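You operate a simulated robot arm through the tools that you are given. There is no shell and no other tool.

Carry out the task below with a simulated robot arm. There is one attempt and no reset: what you move stays moved.

## Task
Light the purple-marked dent with the yellow lamp and tap it flat.
Fine: use the white peg and the grey mallet, put both back; lamp on before you tap, and left on. Set down upright: grey mallet, white peg.

Only the result counts: the job must be done as asked and must still hold three seconds after the hand-in. Knocking over, shifting, dropping, spilling or breaking anything else fails it.

## Robot
A 7-joint arm with a fingered hand, fixed in place. Base frame: the origin is at the foot of the arm, x ahead of it, y to its left, z up. Readings come in m, rad, newtons and seconds.
Its first joint turns from -2.897 to 2.897 rad. Payload 4.7 kg.
The tool frame sits at the grasp point between the pads (the TCP): z along the fingers, y along the line on which they close. The tips reach 0.036 m beyond it. The gripper opens to 0.12 m. The gripper's body begins 0.042 m behind the TCP. The gripper is a hand of 5 fingers: y runs from the thumb to the fingers, the wrist lies at [-0.018, -0.122, -0.21] in the tool frame, and closing takes about 1.5 s.
Orientation is that of the tool frame in the base frame, as a unit quaternion [w, x, y, z]. With the fingers straight down and the wrist toward the robot, the tool's x, y and z point along [0, 1, 0], [1, 0, 0] and [0, 0, -1] of the base frame.

## Interface
- The arm moves only by the tool play_rows. Its argument "increments" is a list of rows, each a list of 3 entries, a list of its own where there are three numbers: the shift along the tool's x, y, z in units of 20 mm (1.0 is 20 mm), then the turn, a rotation vector about the tool's x, y, z in units of 8 degrees (1.0 is 8 degrees), then the closure in counts, from 0 (fully open) to 255 (shut). In form: [[[tx, ty, tz], [ax, ay, az], claw], ...]. A call has 1 to 20 rows; each row shifts and turns the commanded pose from where the row before left it, along the tool's axes as they then stand. A call with a number of a shift or a turn outside -1 to 1 is refused whole. Rows are played at 5 a second. More than 0.05 m and 0.15 rad between two rows, or a gripper value outside its range, and nothing of the call is played. Where a pose cannot be reached the arm comes as near as it can. A force on the tool above 70 N (or 10 N above the force at the start of the call, whichever is more), or a blocked arm, ends the call early, and 0.2 s more pass. The fingers move at their own pace (about 0.045 m/s each) and stop on an object; they squeeze with about 22 N. The grip force told is the motor's: it shows also when the fingers shut on nothing. Time passes only in rows, and 0.2 s behind the last, so rows that do not move let the fingers close. It gives the time, the measured TCP pose, the force on the tool (base axes), the opening and the grip force at its end, in the units of the frame above (readings bear some noise), with the torque about the TCP (base axes, N m) and any sound that the robot's microphone picked up.
- Cameras (640 x 400 px; columns grow to the right, rows downward): "scene" is fixed at [0.2201, 0.5006, 1.6208]; the picture's right is [-0.47, -0.88, 0.00], its down [-0.78, 0.41, -0.47] and it looks along [0.42, -0.22, -0.88] (base axes); focal length 298 px, centre (320, 200). "wrist" rides on the gripper at [0.073, -0.091, -0.143] in the tool frame; the picture's right is [-0.80, 0.28, -0.53], its down [-0.53, -0.73, 0.42] and it looks along [-0.27, 0.62, 0.74] (tool axes); focal length 234 px, centre (320, 200). There is no depth. A picture from a camera that has moved, and an enlarged one, comes with that camera's place and axes in the base frame and with its lens.
- grab_frame(camera): a new picture of that camera. No time passes.
- hand_shape(shape): the hand has 5 fingers and takes this shape, open, in about a second: jaw (thumb against the fingers, like two jaws); tri (thumb and two fingers); tip (a fingertip pinch); poke (one finger out to press); point (the index stretched); flat (the hand flat); cup (the hand cupped); fist (a fist). The gripper value then closes the fingers along that shape, each until it touches; the sizes above hold for jaw. It gives what a move gives, with no picture.
- enlarge(camera, box): a new picture of the part [left, top, right, bottom] of that camera's present view, enlarged. No time passes.
- close_job(): hands the job in; it is judged then, once.

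Nothing tells you positions but the pictures and the camera data. Unless the task says otherwise, let go and move clear before handing in.

The tools are called as a command line: name --argument value ..., lists and objects as JSON in quotes. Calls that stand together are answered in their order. play_rows: Moves the arm, as the interface text tells. Its arguments: {"type":"object","properties":{"increments":{"type":"array","items":{"type":"array"}}},"required":["increments"]} The other tools are called the same way: hand_shape (shape) gives the hand a shape; grab_frame (camera) takes a picture; enlarge (camera, box) takes an enlarged picture of a part of a camera's view; close_job () hands the job in.

At the start:

```text
time: 0.0
tcp_pos: [0.4488, 0.1857, 1.2268]
orientation: [0.0, 0.708, 0.707, 0.0]
contact_force: [0.0, -0.5, 1.1]
moment: [0.0, 0.0, -0.01]
gripper_width: 0.1198
gripper_force: 0.1
shape: jaw
```

scene: 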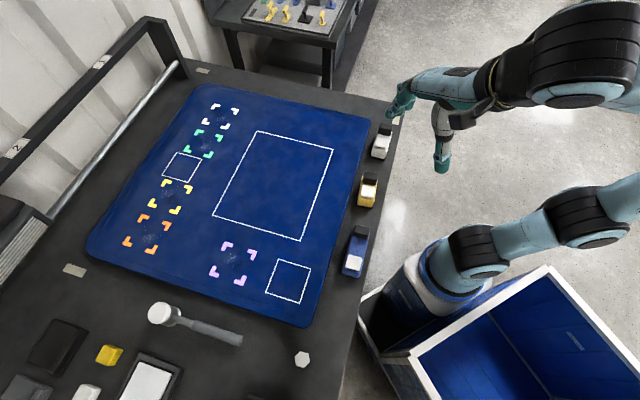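
wrist: 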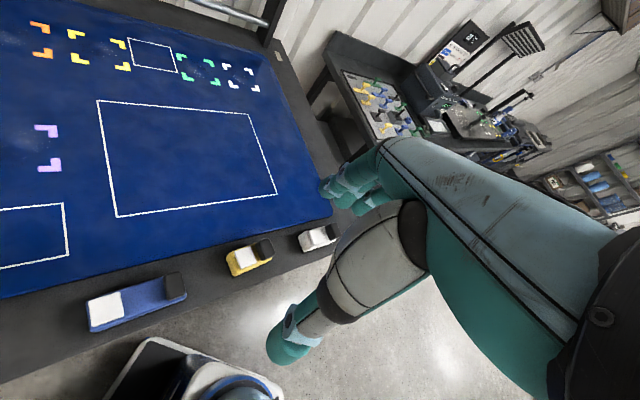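

I see a bench with a blue panel that has colour-marked dents, three lamps or blocks along the near edge, a mallet, and a white hexagonal item that may be the peg. I'll look at enlarged pictures before moving.

enlarge --camera "scene" --box '[320, 100, 440, 300]'

enlarge --camera "scene" --box '[100, 230, 340, 400]'

enlarge --camera "scene" --box '[0, 280, 200, 400]'

enlarge --camera "wrist" --box '[0, 180, 360, 400]'

```text
2.00 times, centred on (380, 200) of scene
camera zoom: at [0.2201, 0.5006, 1.6208], right [-0.47, -0.88, 0.0], down [-0.78, 0.41, -0.47], along [0.42, -0.22, -0.88], focal length 597 px, centre (200, 200)
```

zoom: 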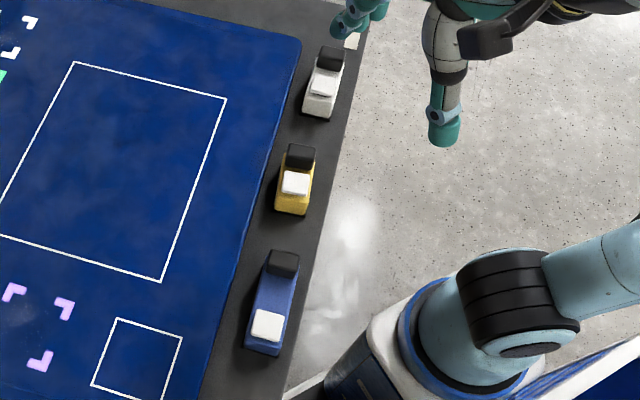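

```text
2.35 times, centred on (220, 315) of scene
camera zoom: at [0.2201, 0.5006, 1.6208], right [-0.47, -0.88, 0.0], down [-0.78, 0.41, -0.47], along [0.42, -0.22, -0.88], focal length 702 px, centre (555, -71)
```

zoom: 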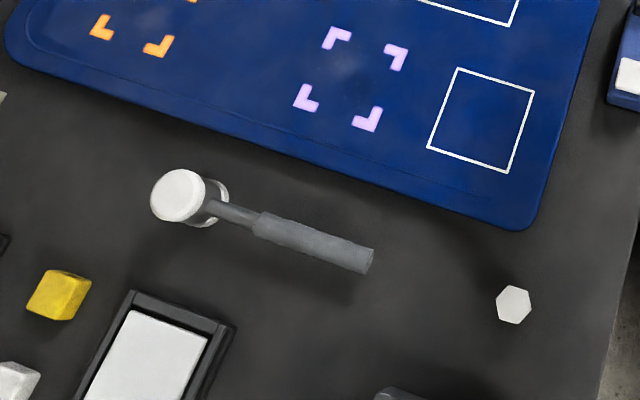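

```text
3.20 times, centred on (100, 340) of scene
camera zoom: at [0.2201, 0.5006, 1.6208], right [-0.47, -0.88, 0.0], down [-0.78, 0.41, -0.47], along [0.42, -0.22, -0.88], focal length 954 px, centre (1024, -248)
```

zoom: 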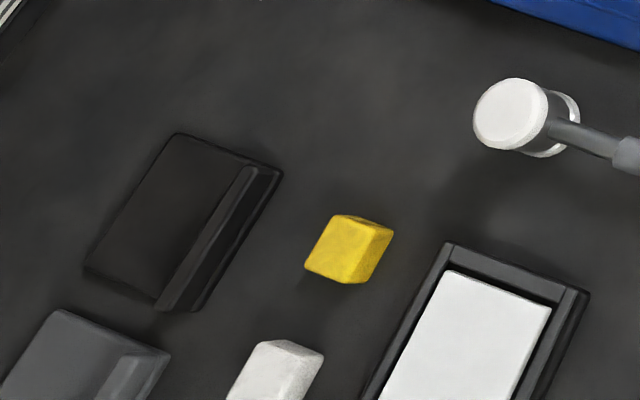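

```text
1.78 times, centred on (180, 290) of wrist
camera zoom: at [0.3573, 0.2576, 1.3693], right [0.28, -0.8, 0.53], down [-0.73, -0.53, -0.42], along [0.62, -0.27, -0.74], focal length 416 px, centre (569, 40)
```

zoom: 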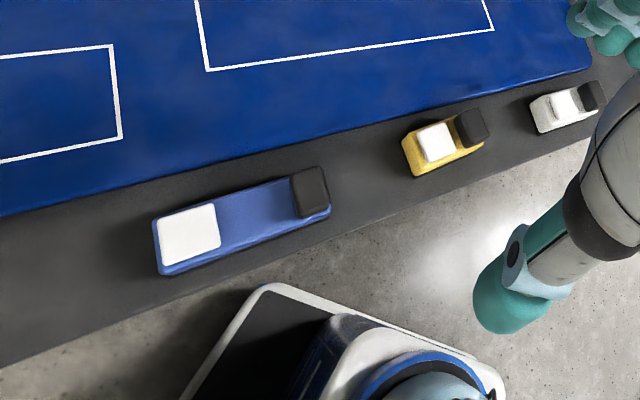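

The bench top looks to be at about z = 0.87 m, with the yellow lamp near (0.52, 0.19) and the peg near (0.24, 0.53). I'll zoom in more on each item to understand it.

enlarge --camera "scene" --box '[345, 160, 393, 190]'

enlarge --camera "wrist" --box '[216, 230, 280, 280]'

enlarge --camera "scene" --box '[200, 225, 328, 305]'

enlarge --camera "scene" --box '[240, 325, 360, 400]'

enlarge --camera "scene" --box '[350, 0, 640, 180]'

enlarge --camera "scene" --box '[340, 180, 640, 400]'

```text
13.33 times, centred on (369, 175) of scene
camera zoom: at [0.2201, 0.5006, 1.6208], right [-0.47, -0.88, 0.0], down [-0.78, 0.41, -0.47], along [0.42, -0.22, -0.88], focal length 3977 px, centre (-333, 533)
```

zoom: 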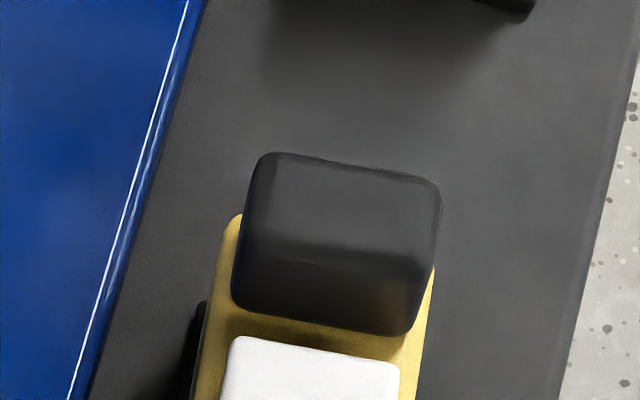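

```text
8.00 times, centred on (248, 255) of wrist
camera zoom: at [0.3573, 0.2576, 1.3693], right [0.28, -0.8, 0.53], down [-0.73, -0.53, -0.42], along [0.62, -0.27, -0.74], focal length 1873 px, centre (896, -240)
```

zoom: 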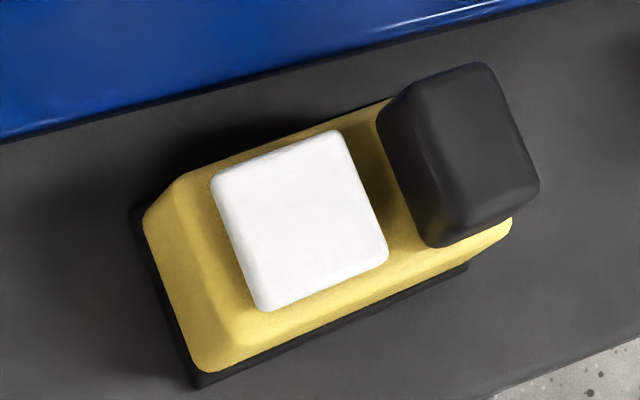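

```text
5.00 times, centred on (264, 265) of scene
camera zoom: at [0.2201, 0.5006, 1.6208], right [-0.47, -0.88, 0.0], down [-0.78, 0.41, -0.47], along [0.42, -0.22, -0.88], focal length 1491 px, centre (600, -125)
```

zoom: 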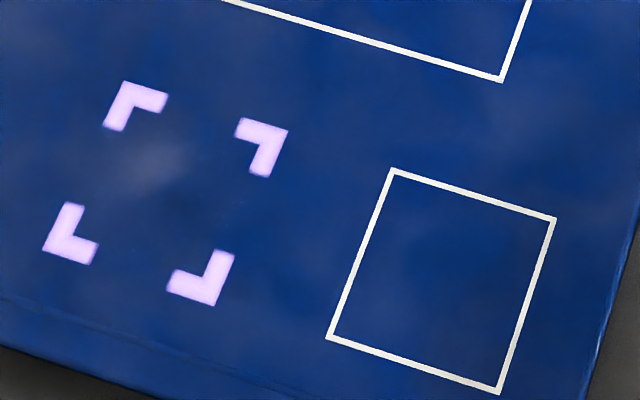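

```text
5.33 times, centred on (300, 362) of scene
camera zoom: at [0.2201, 0.5006, 1.6208], right [-0.47, -0.88, 0.0], down [-0.78, 0.41, -0.47], along [0.42, -0.22, -0.88], focal length 1591 px, centre (427, -667)
```

zoom: 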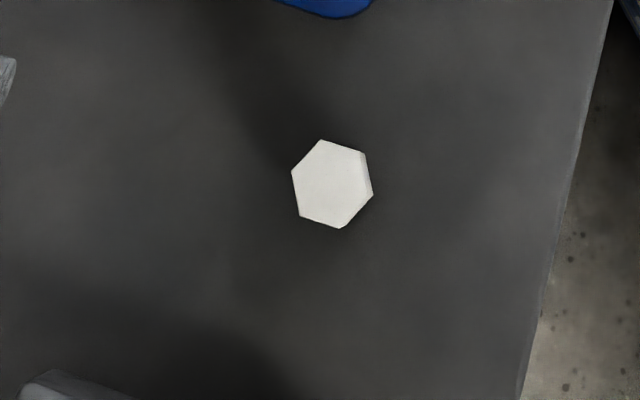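

```text
2.21 times, centred on (495, 90) of scene
camera zoom: at [0.2201, 0.5006, 1.6208], right [-0.47, -0.88, 0.0], down [-0.78, 0.41, -0.47], along [0.42, -0.22, -0.88], focal length 658 px, centre (-66, 443)
```

zoom: 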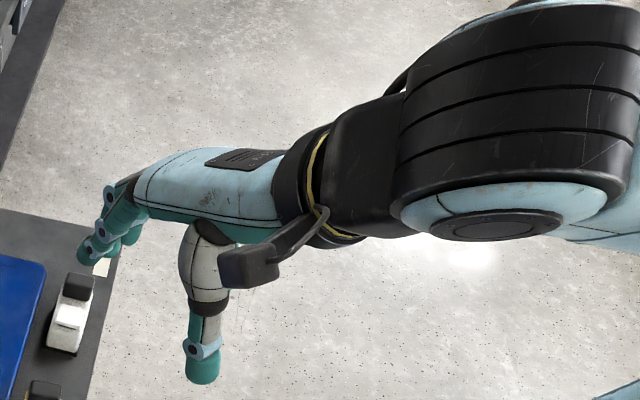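

```text
1.82 times, centred on (490, 290) of scene
camera zoom: at [0.2201, 0.5006, 1.6208], right [-0.47, -0.88, 0.0], down [-0.78, 0.41, -0.47], along [0.42, -0.22, -0.88], focal length 542 px, centre (11, 36)
```

zoom: 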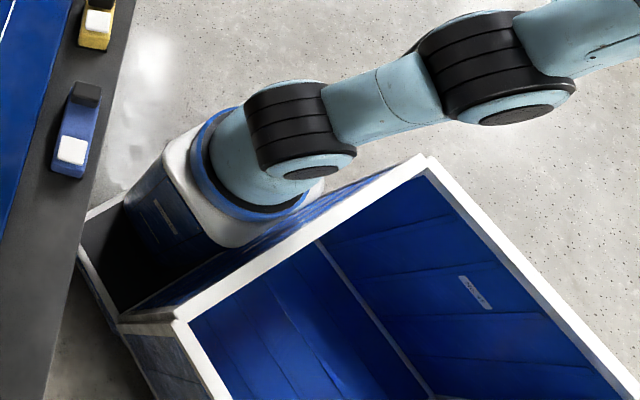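

The lamps each have a coloured body, a black head and a white pad that is probably the switch. I'll turn the hand about the vertical and look at the lamp head from the other side.

play_rows --increments '[[[0, 0, 0], [0, 0, -1], 0], [[0, 0, 0], [0, 0, -1], 0], [[0, 0, 0], [0, 0, -1], 0], [[0, 0, 0], [0, 0, -1], 0], [[0, 0, 0], [0, 0, -1], 0], [[0, 0, 0], [0, 0, -1], 0], [[0, 0, 0], [0, 0, -1], 0], [[0, 0, 0], [0, 0, -1], 0], [[0, 0, 0], [0, 0, -1], 0], [[0, 0, 0], [0, 0, -1], 0], [[0, 0, 0], [0, 0, -1], 0], [[0, 0, 0], [0, 0, -0.25], 0]]'

grab_frame --camera "wrist"

grab_frame --camera "scene"

```text
time: 2.6
tcp_pos: [0.4495, 0.1862, 1.2271]
orientation: [0.0, -0.001, 1.0, -0.001]
contact_force: [-0.3, -0.8, 0.0]
moment: [0.0, 0.01, -0.01]
gripper_width: 0.1195
gripper_force: 0.0
shape: jaw
```

```text
taken
camera wrist: at [0.3759, 0.0941, 1.3693], right [0.8, 0.28, 0.53], down [0.53, -0.73, -0.42], along [0.26, 0.62, -0.74], focal length 234 px, centre (320, 200)
```

wrist: 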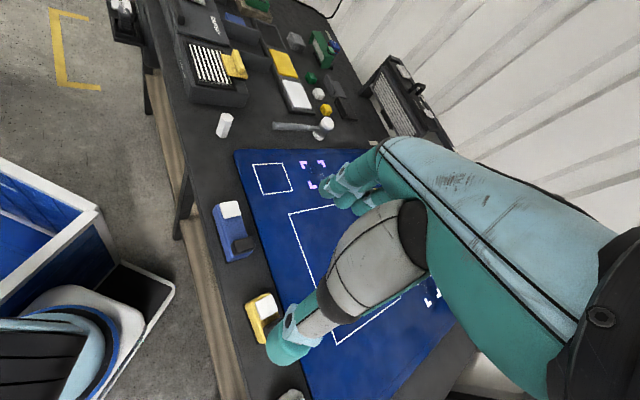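

```text
taken
```

scene: 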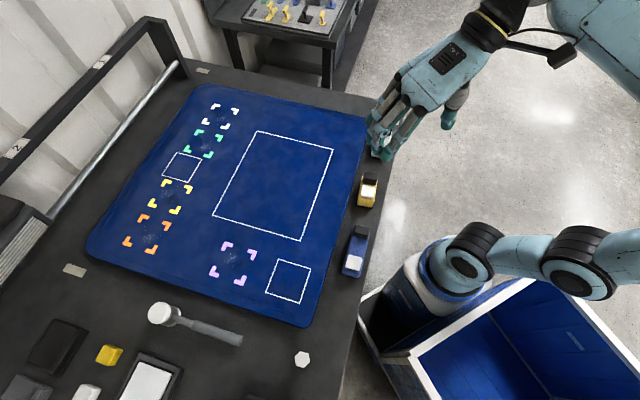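

The rotated wrist view shows the whole bench. I'll enlarge the mallet and peg area, the lamps and the dent.

enlarge --camera "wrist" --box '[200, 90, 360, 190]'

enlarge --camera "wrist" --box '[170, 0, 410, 150]'

enlarge --camera "wrist" --box '[190, 190, 318, 350]'

```text
4.00 times, centred on (280, 140) of wrist
camera zoom: at [0.3759, 0.0941, 1.3693], right [0.8, 0.28, 0.53], down [0.53, -0.73, -0.42], along [0.26, 0.62, -0.74], focal length 937 px, centre (480, 440)
```

zoom: 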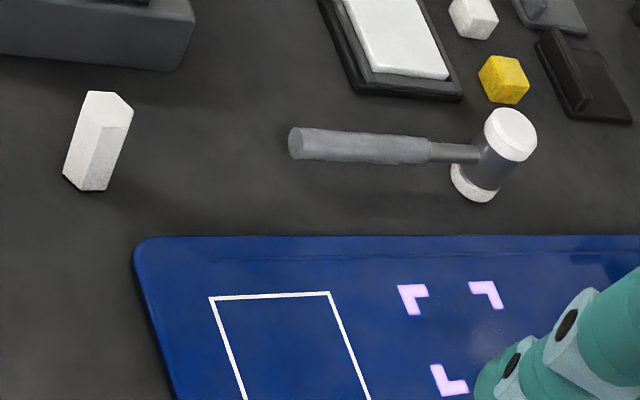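

```text
2.67 times, centred on (290, 75) of wrist
camera zoom: at [0.3759, 0.0941, 1.3693], right [0.8, 0.28, 0.53], down [0.53, -0.73, -0.42], along [0.26, 0.62, -0.74], focal length 624 px, centre (400, 533)
```

zoom: 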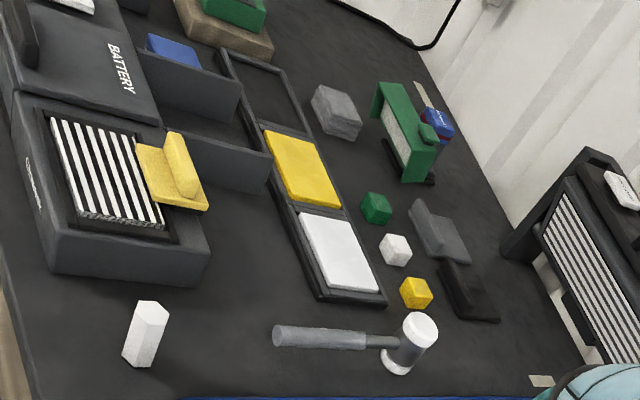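

```text
2.50 times, centred on (254, 270) of wrist
camera zoom: at [0.3759, 0.0941, 1.3693], right [0.8, 0.28, 0.53], down [0.53, -0.73, -0.42], along [0.26, 0.62, -0.74], focal length 585 px, centre (485, 25)
```

zoom: 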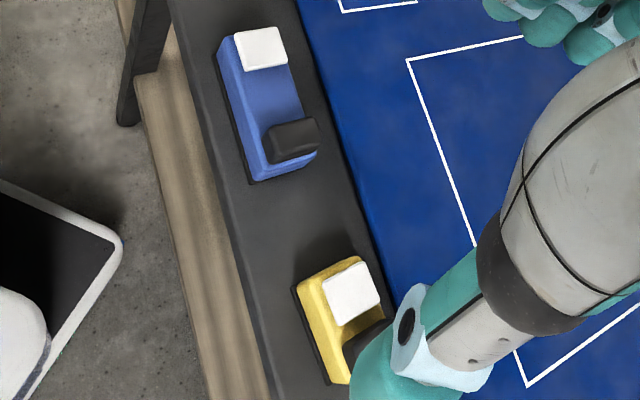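

The peg is a hexagonal prism about 7 cm tall, and the mallet stands on its head with the handle horizontal. I'll move so the wrist camera sees the yellow lamp's head from its front side.

play_rows --increments '[[[-0.7, -0.9, 0.5], [0, 0, 0], 0], [[-0.7, -0.9, 0.5], [0, 0, 0], 0], [[-0.7, -0.9, 0.5], [0, 0, 0], 0], [[-0.7, -0.9, 0.5], [0, 0, 0], 0], [[-0.7, -0.9, 0.5], [0, 0, 0], 0], [[-0.7, -0.9, 0.5], [0, 0, 0], 0], [[-0.7, -0.9, 0.5], [0, 0, 0], 0], [[-0.7, -0.9, 0.5], [0, 0, 0], 0], [[-0.7, -0.9, 0.5], [0, 0, 0], 0], [[-0.7, -0.9, 0.5], [0, 0, 0], 0], [[-0.7, -0.9, 0.5], [0, 0, 0], 0], [[-0.7, -0.9, 0.5], [0, 0, 0], 0]]'

grab_frame --camera "wrist"

grab_frame --camera "scene"

```text
time: 5.2
tcp_pos: [0.6192, -0.029, 1.1069]
orientation: [0.001, 0.001, 1.0, 0.0]
contact_force: [-0.3, 0.0, 0.8]
moment: [0.02, -0.07, 0.0]
gripper_width: 0.1198
gripper_force: 0.1
shape: jaw
```

```text
taken
camera wrist: at [0.5455, -0.1214, 1.2485], right [0.8, 0.28, 0.53], down [0.53, -0.73, -0.42], along [0.27, 0.62, -0.74], focal length 234 px, centre (320, 200)
```

wrist: 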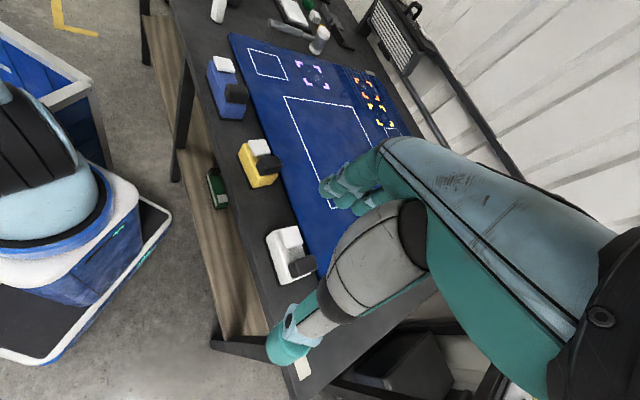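

```text
taken
```

scene: 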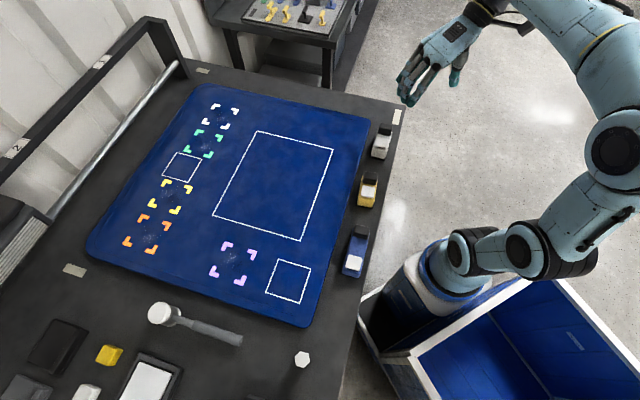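

enlarge --camera "wrist" --box '[220, 130, 300, 195]'

enlarge --camera "wrist" --box '[190, 40, 350, 140]'

enlarge --camera "wrist" --box '[250, 215, 330, 290]'

```text
6.15 times, centred on (260, 162) of wrist
camera zoom: at [0.5455, -0.1214, 1.2485], right [0.8, 0.28, 0.53], down [0.53, -0.73, -0.42], along [0.27, 0.62, -0.74], focal length 1441 px, centre (689, 431)
```

zoom: 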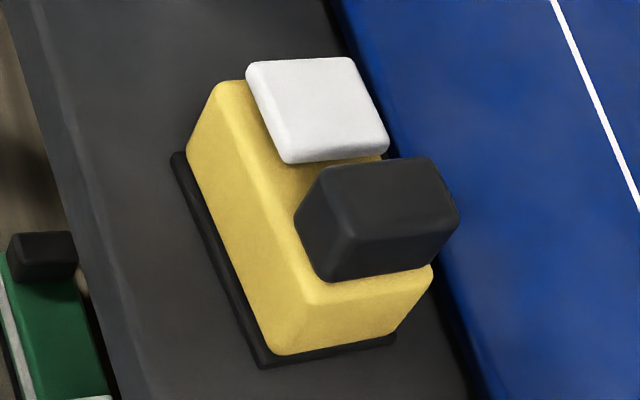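

```text
4.00 times, centred on (270, 90) of wrist
camera zoom: at [0.5455, -0.1214, 1.2485], right [0.8, 0.28, 0.53], down [0.53, -0.73, -0.42], along [0.27, 0.62, -0.74], focal length 937 px, centre (520, 640)
```

zoom: 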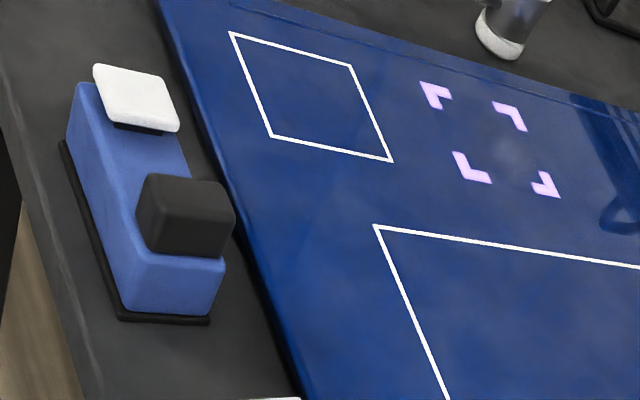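

```text
5.33 times, centred on (290, 252) of wrist
camera zoom: at [0.5455, -0.1214, 1.2485], right [0.8, 0.28, 0.53], down [0.53, -0.73, -0.42], along [0.27, 0.62, -0.74], focal length 1249 px, centre (480, -80)
```

zoom: 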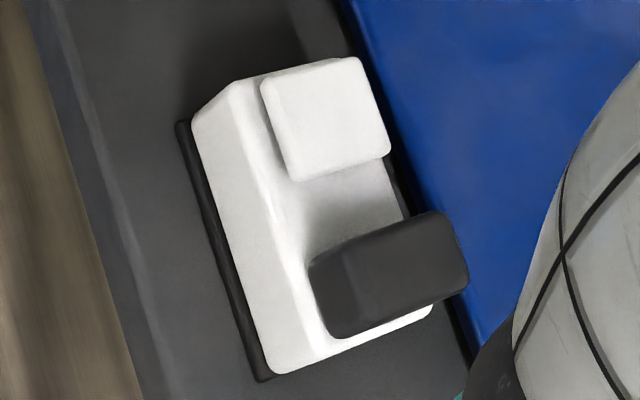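

The panel is turned about 45° in the base frame. The small square at about (0.414, 0.488) lies straight in front of the purple dent at about (0.52, 0.594), so it looks like the place for the lamp. I'll try the poke shape here in free space to see where the fingertip sits.

hand_shape --shape "poke"

grab_frame --camera "wrist"

enlarge --camera "scene" --box '[380, 20, 500, 120]'

```text
time: 6.1
tcp_pos: [0.6187, -0.0299, 1.1071]
orientation: [0.0, -0.001, 1.0, 0.001]
contact_force: [0.6, -0.2, 0.5]
moment: [0.0, 0.02, -0.01]
gripper_width: 0.0003
gripper_force: 0.2
shape: poke
```

```text
taken
camera wrist: at [0.5456, -0.1212, 1.2484], right [0.8, 0.28, 0.53], down [0.53, -0.73, -0.42], along [0.27, 0.62, -0.74], focal length 234 px, centre (320, 200)
```

wrist: 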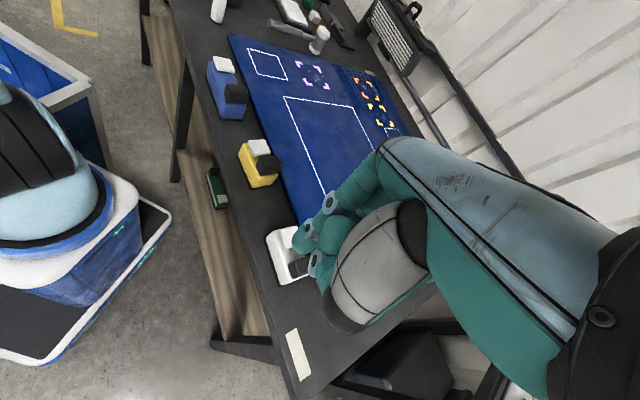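

```text
4.00 times, centred on (440, 70) of scene
camera zoom: at [0.2201, 0.5006, 1.6208], right [-0.47, -0.88, 0.0], down [-0.78, 0.41, -0.47], along [0.42, -0.22, -0.88], focal length 1193 px, centre (-160, 720)
```

zoom: 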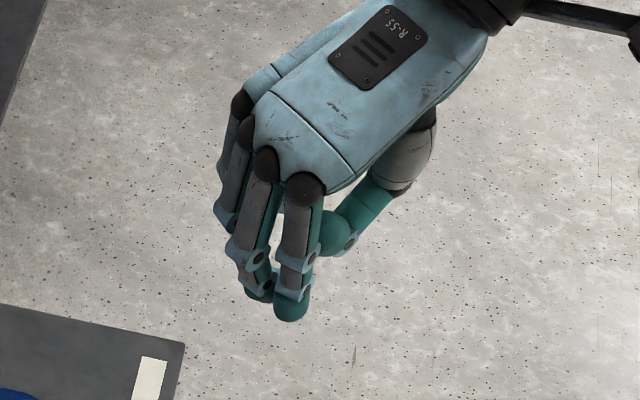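

enlarge --camera "wrist" --box '[270, 180, 390, 300]'

enlarge --camera "scene" --box '[410, 55, 474, 110]'

```text
3.33 times, centred on (330, 240) of wrist
camera zoom: at [0.5456, -0.1212, 1.2484], right [0.8, 0.28, 0.53], down [0.53, -0.73, -0.42], along [0.27, 0.62, -0.74], focal length 781 px, centre (287, 67)
```

zoom: 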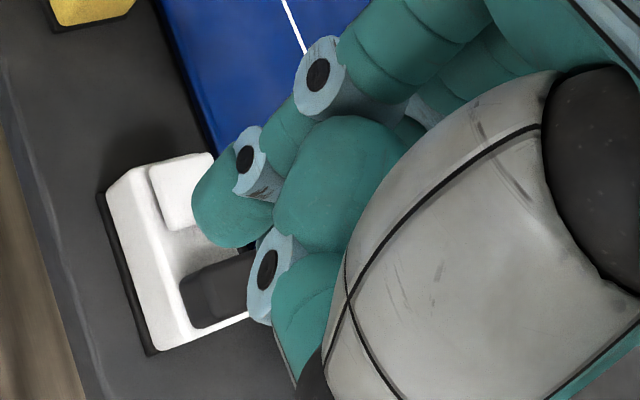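

```text
7.27 times, centred on (442, 82) of scene
camera zoom: at [0.2201, 0.5006, 1.6208], right [-0.47, -0.88, 0.0], down [-0.78, 0.41, -0.47], along [0.42, -0.22, -0.88], focal length 2169 px, centre (-567, 1054)
```

zoom: 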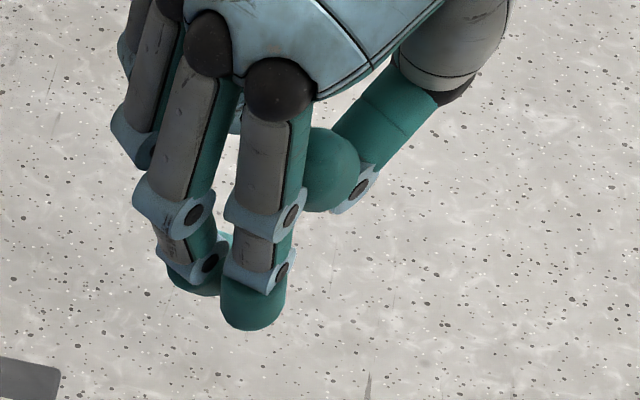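

The poke fingertip sits about 12 mm along tool x and 36 mm beyond the TCP. I'll measure the yellow lamp's button precisely from both cameras.

enlarge --camera "scene" --box '[344, 165, 392, 215]'

enlarge --camera "scene" --box '[280, 335, 330, 385]'

enlarge --camera "scene" --box '[140, 290, 250, 360]'

```text
8.00 times, centred on (368, 190) of scene
camera zoom: at [0.2201, 0.5006, 1.6208], right [-0.47, -0.88, 0.0], down [-0.78, 0.41, -0.47], along [0.42, -0.22, -0.88], focal length 2386 px, centre (-64, 280)
```

zoom: 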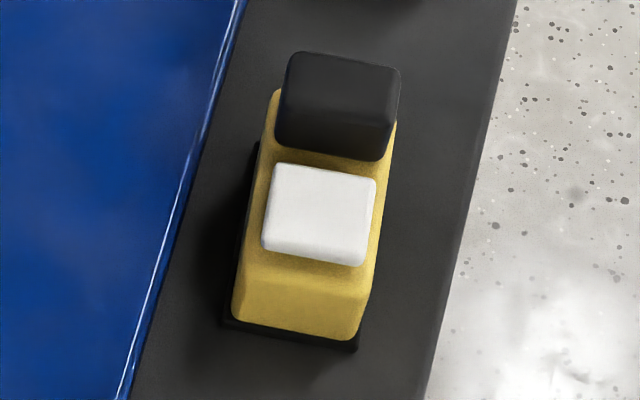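

```text
8.00 times, centred on (305, 360) of scene
camera zoom: at [0.2201, 0.5006, 1.6208], right [-0.47, -0.88, 0.0], down [-0.78, 0.41, -0.47], along [0.42, -0.22, -0.88], focal length 2386 px, centre (440, -1080)
```

zoom: 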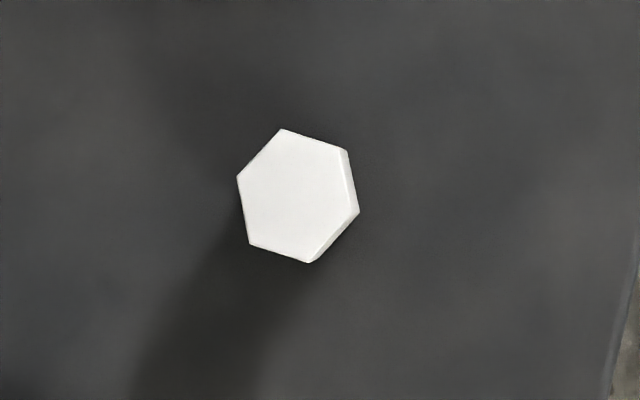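

```text
5.71 times, centred on (195, 325) of scene
camera zoom: at [0.2201, 0.5006, 1.6208], right [-0.47, -0.88, 0.0], down [-0.78, 0.41, -0.47], along [0.42, -0.22, -0.88], focal length 1704 px, centre (1034, -514)
```

zoom: 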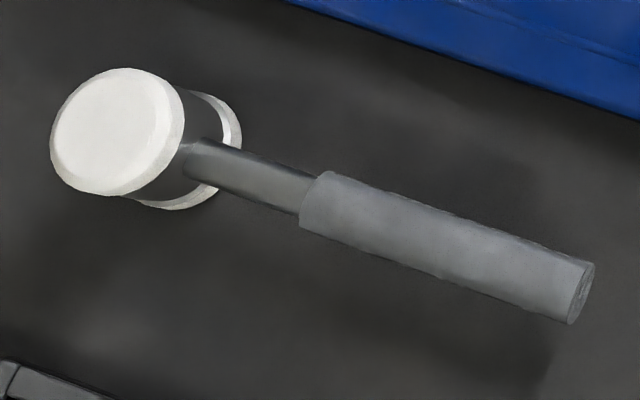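

The button top is at about (0.519, 0.193, 0.908). The head rises about 17 mm above it on the far end, so I'll turn the hand another 45° to keep the other fingers clear of the head, then hover above the button.

play_rows --increments '[[[0, 0, 0], [0, 0, -1], 0], [[0, 0, 0], [0, 0, -1], 0], [[0, 0, 0], [0, 0, -1], 0], [[0, 0, 0], [0, 0, -1], 0], [[0, 0, 0], [0, 0, -1], 0], [[0, 0, 0], [0, 0, -0.625], 0]]'

play_rows --increments '[[[-0.4135, 0.9675, 0.446], [0, 0, 0], 0], [[-0.4135, 0.9675, 0.446], [0, 0, 0], 0], [[-0.4135, 0.9675, 0.446], [0, 0, 0], 0], [[-0.4135, 0.9675, 0.446], [0, 0, 0], 0], [[-0.4135, 0.9675, 0.446], [0, 0, 0], 0], [[-0.4135, 0.9675, 0.446], [0, 0, 0], 0], [[-0.4135, 0.9675, 0.446], [0, 0, 0], 0], [[-0.4135, 0.9675, 0.446], [0, 0, 0], 0], [[-0.4135, 0.9675, 0.446], [0, 0, 0], 0], [[-0.4135, 0.9675, 0.446], [0, 0, 0], 0], [[-0.4135, 0.9675, 0.446], [0, 0, 0], 0], [[-0.4135, 0.9675, 0.446], [0, 0, 0], 0]]'

grab_frame --camera "wrist"

grab_frame --camera "scene"

```text
time: 7.5
tcp_pos: [0.6163, -0.0299, 1.108]
orientation: [0.0, -0.383, 0.924, 0.0]
contact_force: [0.2, 0.4, 0.5]
moment: [0.01, -0.03, 0.01]
gripper_width: 0.0002
gripper_force: 0.1
shape: poke
```

```text
time: 10.1
tcp_pos: [0.521, 0.204, 1.0011]
orientation: [0.0, -0.383, 0.924, 0.0]
contact_force: [0.0, -0.5, 0.1]
moment: [-0.01, 0.02, 0.0]
gripper_width: 0.0
gripper_force: 0.1
shape: poke
```

```text
taken
camera wrist: at [0.534, 0.0884, 1.1422], right [0.37, 0.77, 0.53], down [0.89, -0.14, -0.42], along [-0.25, 0.63, -0.74], focal length 234 px, centre (320, 200)
```

wrist: 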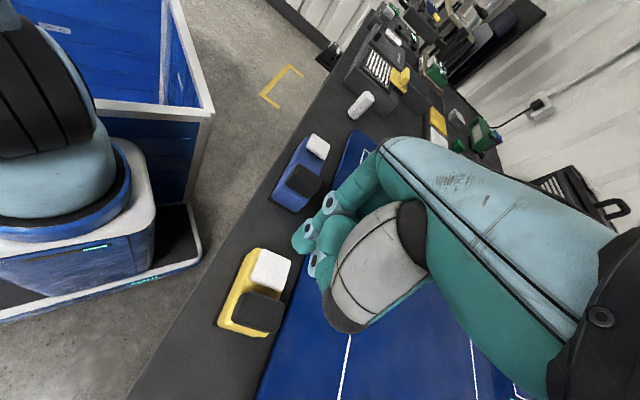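

```text
taken
```

scene: 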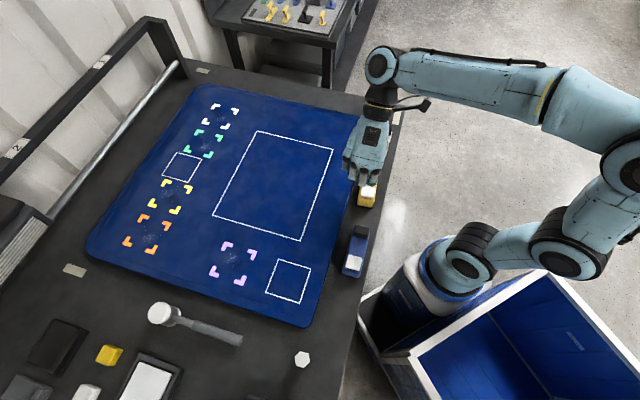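

enlarge --camera "wrist" --box '[200, 180, 360, 350]'

enlarge --camera "scene" --box '[330, 130, 410, 215]'

```text
2.35 times, centred on (280, 265) of wrist
camera zoom: at [0.534, 0.0884, 1.1422], right [0.37, 0.77, 0.53], down [0.89, -0.14, -0.42], along [-0.25, 0.63, -0.74], focal length 551 px, centre (414, 47)
```

zoom: 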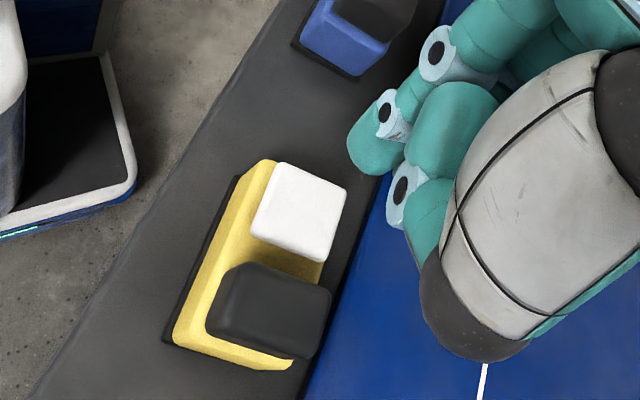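

```text
4.71 times, centred on (370, 172) of scene
camera zoom: at [0.2201, 0.5006, 1.6208], right [-0.47, -0.88, 0.0], down [-0.78, 0.41, -0.47], along [0.42, -0.22, -0.88], focal length 1404 px, centre (85, 329)
```

zoom: 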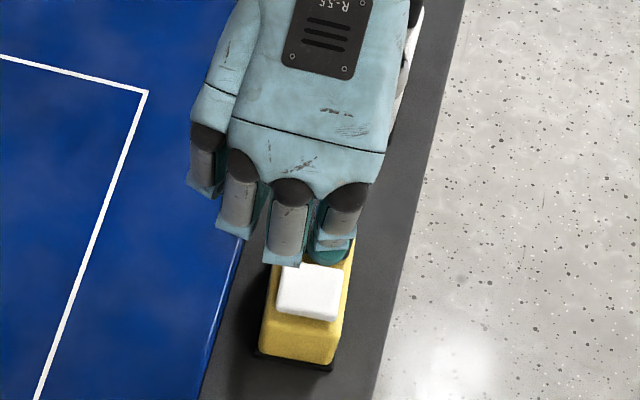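

The fingertip lines up with the button within a few millimetres. I'll make a small correction and go down to just above it.

play_rows --increments '[[[-0.1, -0.1, 0.4], [0, 0, 0], 0], [[0, 0, 0.5], [0, 0, 0], 0], [[0, 0, 0.5], [0, 0, 0], 0], [[0, 0, 0.5], [0, 0, 0], 0], [[0, 0, 0.4], [0, 0, 0], 0]]'

enlarge --camera "wrist" --box '[220, 150, 380, 280]'

enlarge --camera "scene" --box '[330, 150, 410, 215]'

```text
time: 11.3
tcp_pos: [0.5252, 0.2047, 0.9552]
orientation: [0.001, -0.383, 0.924, 0.0]
contact_force: [0.2, -0.2, -0.4]
moment: [-0.01, -0.01, 0.02]
gripper_width: 0.0003
gripper_force: 0.0
shape: poke
```

```text
3.08 times, centred on (300, 215) of wrist
camera zoom: at [0.5381, 0.0881, 1.097], right [0.37, 0.77, 0.53], down [0.89, -0.14, -0.42], along [-0.25, 0.63, -0.74], focal length 720 px, centre (382, 154)
```

zoom: 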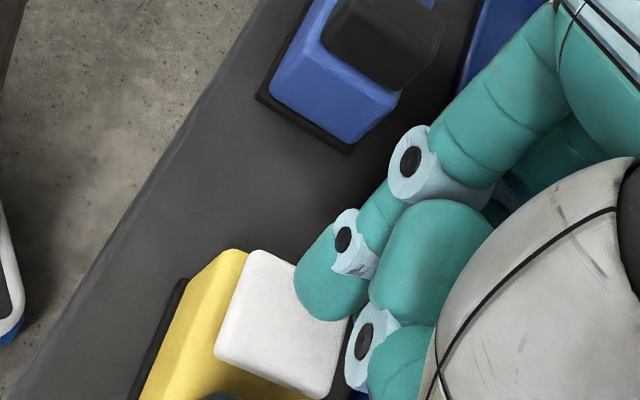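

```text
6.15 times, centred on (370, 182) of scene
camera zoom: at [0.2201, 0.5006, 1.6208], right [-0.47, -0.88, 0.0], down [-0.78, 0.41, -0.47], along [0.42, -0.22, -0.88], focal length 1836 px, centre (12, 308)
```

zoom: 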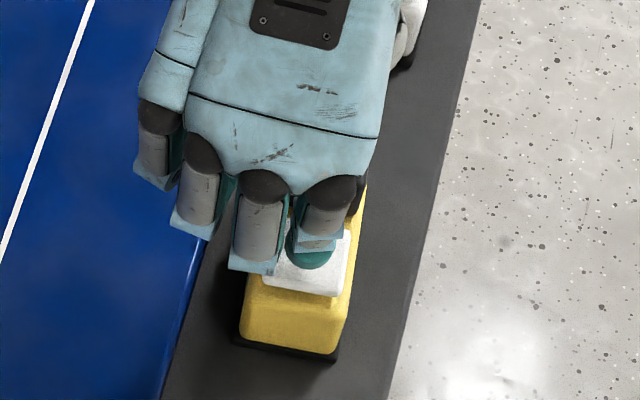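

play_rows --increments '[[[0, 0, 0.1], [0, 0, 0], 0], [[0, 0, 0.1], [0, 0, 0], 0], [[0, 0, 0.1], [0, 0, 0], 0], [[0, 0, 0.1], [0, 0, 0], 0], [[0, 0, 0.1], [0, 0, 0], 0]]'

```text
time: 12.5
tcp_pos: [0.5258, 0.2029, 0.9432]
orientation: [0.0, -0.383, 0.924, 0.0]
contact_force: [0.2, -0.6, 2.2]
moment: [-0.02, -0.02, -0.04]
gripper_width: 0.0
gripper_force: 0.1
shape: poke
```

There are signs of light contact at z ≈ 0.943. I'll press a little further.

play_rows --increments '[[[0, 0, 0.1], [0, 0, 0], 0], [[0, 0, 0.1], [0, 0, 0], 0]]'

enlarge --camera "scene" --box '[300, 120, 420, 215]'

grab_frame --camera "wrist"

```text
time: 13.1
tcp_pos: [0.5258, 0.2045, 0.9412]
orientation: [0.0, -0.383, 0.924, 0.0]
contact_force: [1.7, -0.5, 3.4]
moment: [-0.06, 0.01, -0.01]
gripper_width: 0.0001
gripper_force: 0.1
shape: poke
heard: click
```

```text
4.21 times, centred on (360, 168) of scene
camera zoom: at [0.2201, 0.5006, 1.6208], right [-0.47, -0.88, 0.0], down [-0.78, 0.41, -0.47], along [0.42, -0.22, -0.88], focal length 1256 px, centre (152, 337)
```

zoom: 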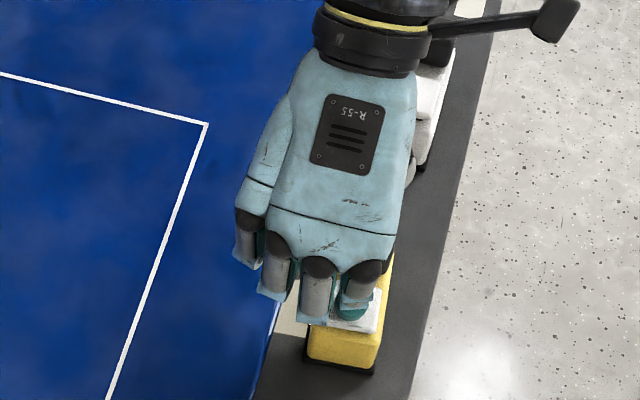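

```text
taken
camera wrist: at [0.5385, 0.0885, 1.0826], right [0.37, 0.77, 0.53], down [0.89, -0.14, -0.42], along [-0.25, 0.63, -0.74], focal length 234 px, centre (320, 200)
```

wrist: 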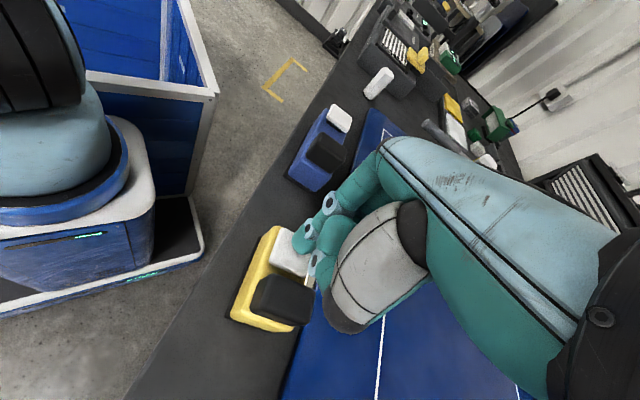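

I heard a click, and there is now a lit patch beside the lamp on the panel side. I'll rise clear and look at the beam.

play_rows --increments '[[[0, 0, -0.5], [0, 0, 0], 0], [[0, 0, -1], [0, 0, 0], 0], [[0, 0, -1], [0, 0, 0], 0], [[0, 0, -1], [0, 0, 0], 0], [[0, 0, -1], [0, 0, 0], 0], [[0, -1, -1], [0, 0, 0], 0], [[0, -1, -1], [0, 0, 0], 0], [[0, -1, -1], [0, 0, 0], 0], [[0, -1, -1], [0, 0, 0], 0], [[0, -1, 0], [0, 0, 0], 0]]'

grab_frame --camera "scene"

enlarge --camera "scene" --box '[320, 140, 410, 215]'

grab_frame --camera "wrist"

```text
time: 15.3
tcp_pos: [0.597, 0.1295, 1.1116]
orientation: [0.0, -0.383, 0.924, 0.0]
contact_force: [-0.2, 0.0, 0.2]
moment: [0.01, -0.02, 0.03]
gripper_width: 0.0003
gripper_force: 0.1
shape: poke
```

```text
taken
```

scene: 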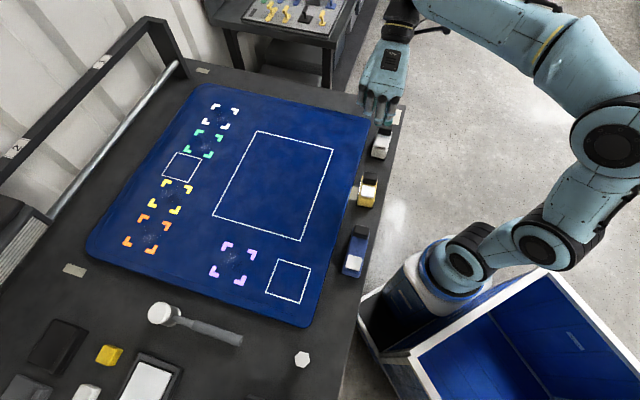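

```text
5.33 times, centred on (365, 178) of scene
camera zoom: at [0.2201, 0.5006, 1.6208], right [-0.47, -0.88, 0.0], down [-0.78, 0.41, -0.47], along [0.42, -0.22, -0.88], focal length 1591 px, centre (80, 320)
```

zoom: 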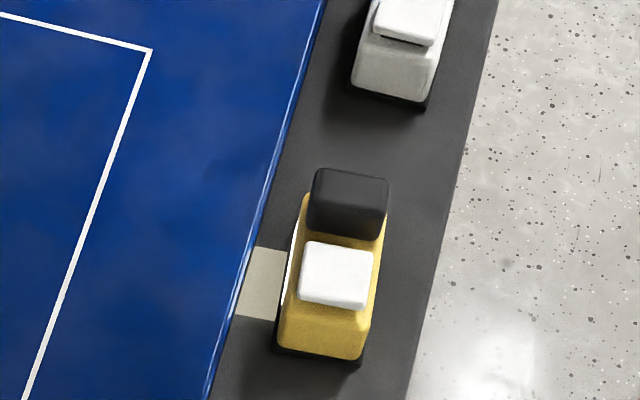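

```text
taken
camera wrist: at [0.6093, 0.015, 1.2521], right [0.37, 0.77, 0.53], down [0.89, -0.14, -0.42], along [-0.25, 0.63, -0.74], focal length 234 px, centre (320, 200)
```

wrist: 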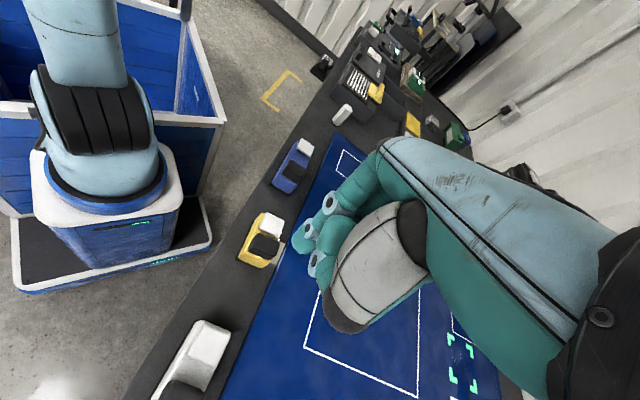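

The lamp is on and its light leaves the body's panel-facing long side. I'll look closer at how far the beam reaches.

enlarge --camera "scene" --box '[335, 170, 385, 210]'

enlarge --camera "wrist" --box '[220, 190, 320, 280]'

enlarge --camera "scene" --box '[250, 120, 380, 220]'

```text
10.00 times, centred on (360, 190) of scene
camera zoom: at [0.2201, 0.5006, 1.6208], right [-0.47, -0.88, 0.0], down [-0.78, 0.41, -0.47], along [0.42, -0.22, -0.88], focal length 2983 px, centre (-80, 300)
```

zoom: 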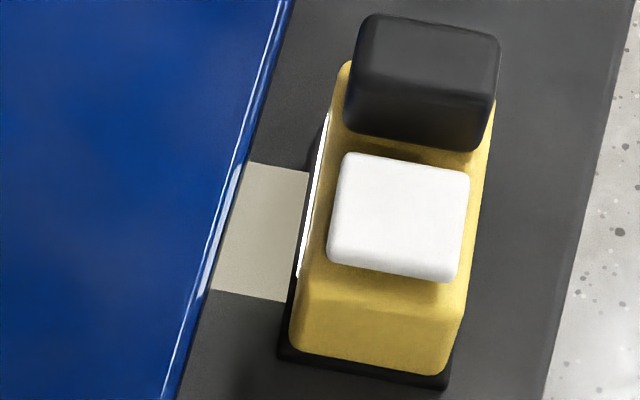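

```text
4.44 times, centred on (270, 235) of wrist
camera zoom: at [0.6093, 0.015, 1.2521], right [0.37, 0.77, 0.53], down [0.89, -0.14, -0.42], along [-0.25, 0.63, -0.74], focal length 1041 px, centre (542, 44)
```

zoom: 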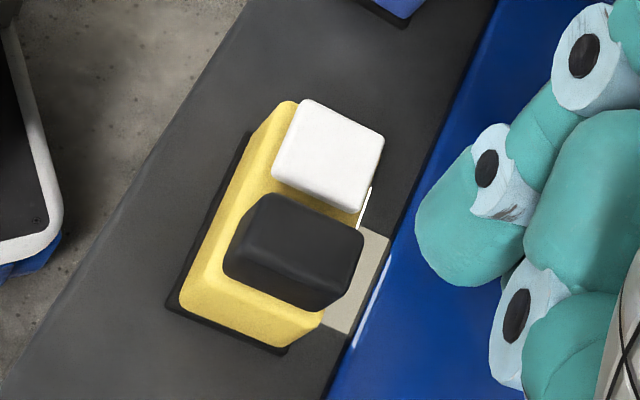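

```text
4.00 times, centred on (315, 170) of scene
camera zoom: at [0.2201, 0.5006, 1.6208], right [-0.47, -0.88, 0.0], down [-0.78, 0.41, -0.47], along [0.42, -0.22, -0.88], focal length 1193 px, centre (340, 320)
```

zoom: 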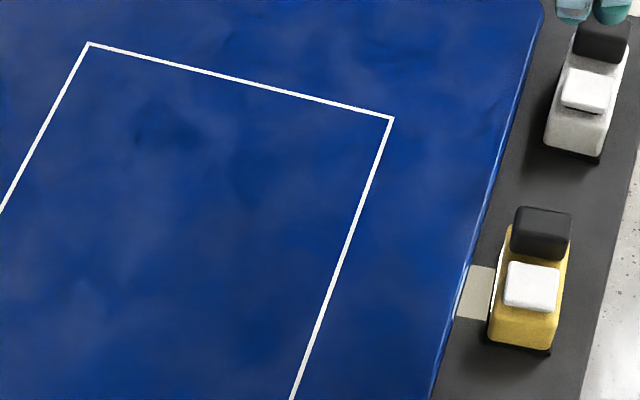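

The beam is a strip about 45 mm wide leaving the lamp's panel-facing side, and the lamp is yawed about 5° from the panel axes. I'll switch to the jaw shape, turn the hand across the lamp and hover above it.

hand_shape --shape "jaw"

play_rows --increments '[[[0, 0, 0], [0, 0, 1], 0], [[0, 0, 0], [0, 0, 1], 0], [[0, 0, 0], [0, 0, 1], 0], [[0, 0, 0], [0, 0, 1], 0], [[0, 0, 0], [0, 0, 1], 0], [[0, 0, 0], [0, 0, 1], 0], [[0, 0, 0], [0, 0, 1], 0], [[0, 0, 0], [0, 0, 1], 0], [[0, 0, 0], [0, 0, 1], 0], [[0, 0, 0], [0, 0, 1], 0], [[0, 0, 0], [0, 0, 0.625], 0]]'

play_rows --increments '[[[0.678, -0.01, 0.8], [0, 0, 0], 96], [[0.678, -0.01, 0.8], [0, 0, 0], 96], [[0.678, -0.01, 0.8], [0, 0, 0], 96], [[0.678, -0.01, 0.8], [0, 0, 0], 96], [[0.678, -0.01, 0.8], [0, 0, 0], 96], [[0.678, -0.01, 0.8], [0, 0, 0], 96]]'

grab_frame --camera "wrist"

grab_frame --camera "scene"

```text
time: 16.2
tcp_pos: [0.5959, 0.1308, 1.1092]
orientation: [0.0, -0.382, 0.924, 0.0]
contact_force: [0.6, -0.6, 0.2]
moment: [-0.01, 0.01, -0.04]
gripper_width: 0.1197
gripper_force: 0.1
shape: jaw
```

```text
time: 18.6
tcp_pos: [0.5962, 0.1328, 1.1108]
orientation: [0.001, 0.343, 0.939, 0.0]
contact_force: [-0.3, 0.7, -0.8]
moment: [0.0, -0.01, -0.01]
gripper_width: 0.1196
gripper_force: 0.1
shape: jaw
```

```text
time: 20.0
tcp_pos: [0.532, 0.1854, 1.0139]
orientation: [0.001, 0.342, 0.94, 0.0]
contact_force: [-0.5, -0.1, -0.5]
moment: [0.0, 0.0, 0.01]
gripper_width: 0.0754
gripper_force: 0.0
shape: jaw
```

```text
taken
camera wrist: at [0.4175, 0.1627, 1.1563], right [0.8, -0.3, 0.53], down [-0.06, -0.9, -0.42], along [0.6, 0.3, -0.74], focal length 234 px, centre (320, 200)
```

wrist: 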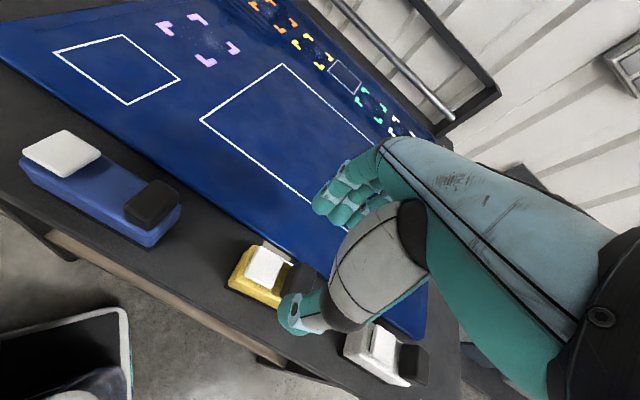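

```text
taken
```

scene: 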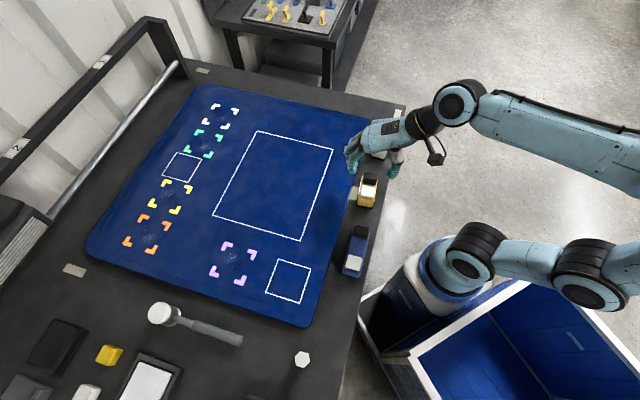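

enlarge --camera "scene" --box '[330, 120, 430, 210]'

enlarge --camera "wrist" --box '[220, 150, 420, 340]'

```text
4.44 times, centred on (380, 165) of scene
camera zoom: at [0.2201, 0.5006, 1.6208], right [-0.47, -0.88, 0.0], down [-0.78, 0.41, -0.47], along [0.42, -0.22, -0.88], focal length 1326 px, centre (53, 356)
```

zoom: 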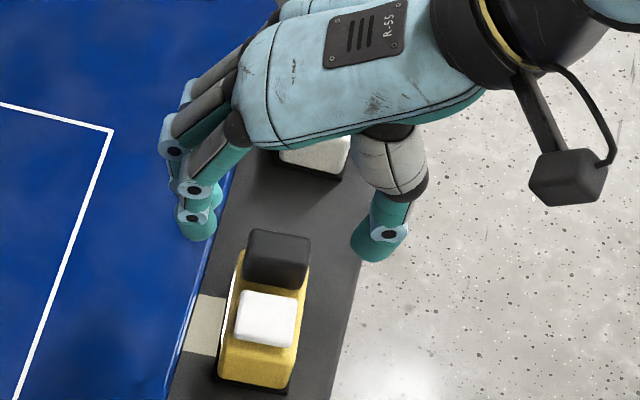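

```text
2.11 times, centred on (320, 245) of wrist
camera zoom: at [0.4175, 0.1627, 1.1563], right [0.8, -0.3, 0.53], down [-0.06, -0.9, -0.42], along [0.6, 0.3, -0.74], focal length 493 px, centre (320, 105)
```

zoom: 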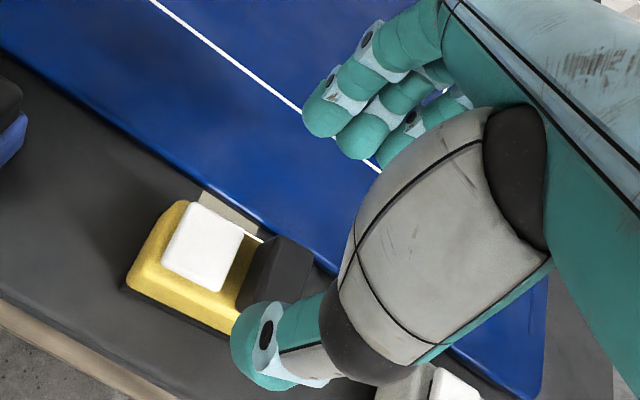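

Next I'll measure the panel's height and the square's exact place from this view.

enlarge --camera "wrist" --box '[40, 0, 260, 120]'

enlarge --camera "scene" --box '[200, 230, 320, 310]'

```text
2.91 times, centred on (150, 60) of wrist
camera zoom: at [0.4175, 0.1627, 1.1563], right [0.8, -0.3, 0.53], down [-0.06, -0.9, -0.42], along [0.6, 0.3, -0.74], focal length 681 px, centre (814, 607)
```

zoom: 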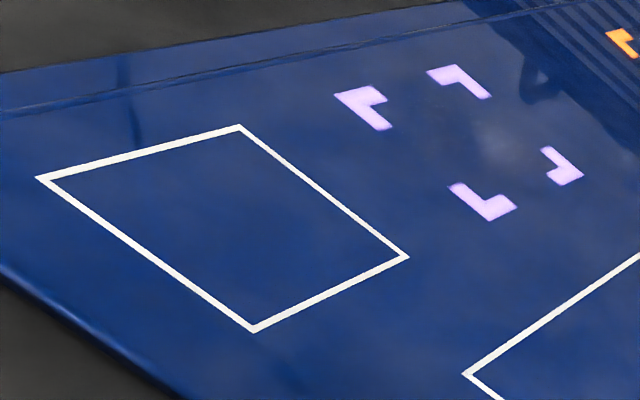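

```text
5.00 times, centred on (260, 270) of scene
camera zoom: at [0.2201, 0.5006, 1.6208], right [-0.47, -0.88, 0.0], down [-0.78, 0.41, -0.47], along [0.42, -0.22, -0.88], focal length 1491 px, centre (620, -150)
```

zoom: 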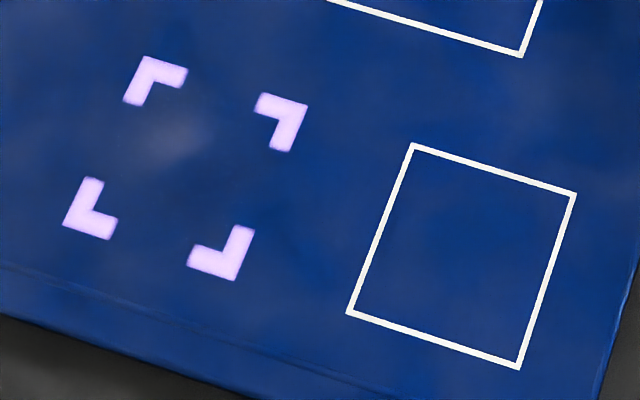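

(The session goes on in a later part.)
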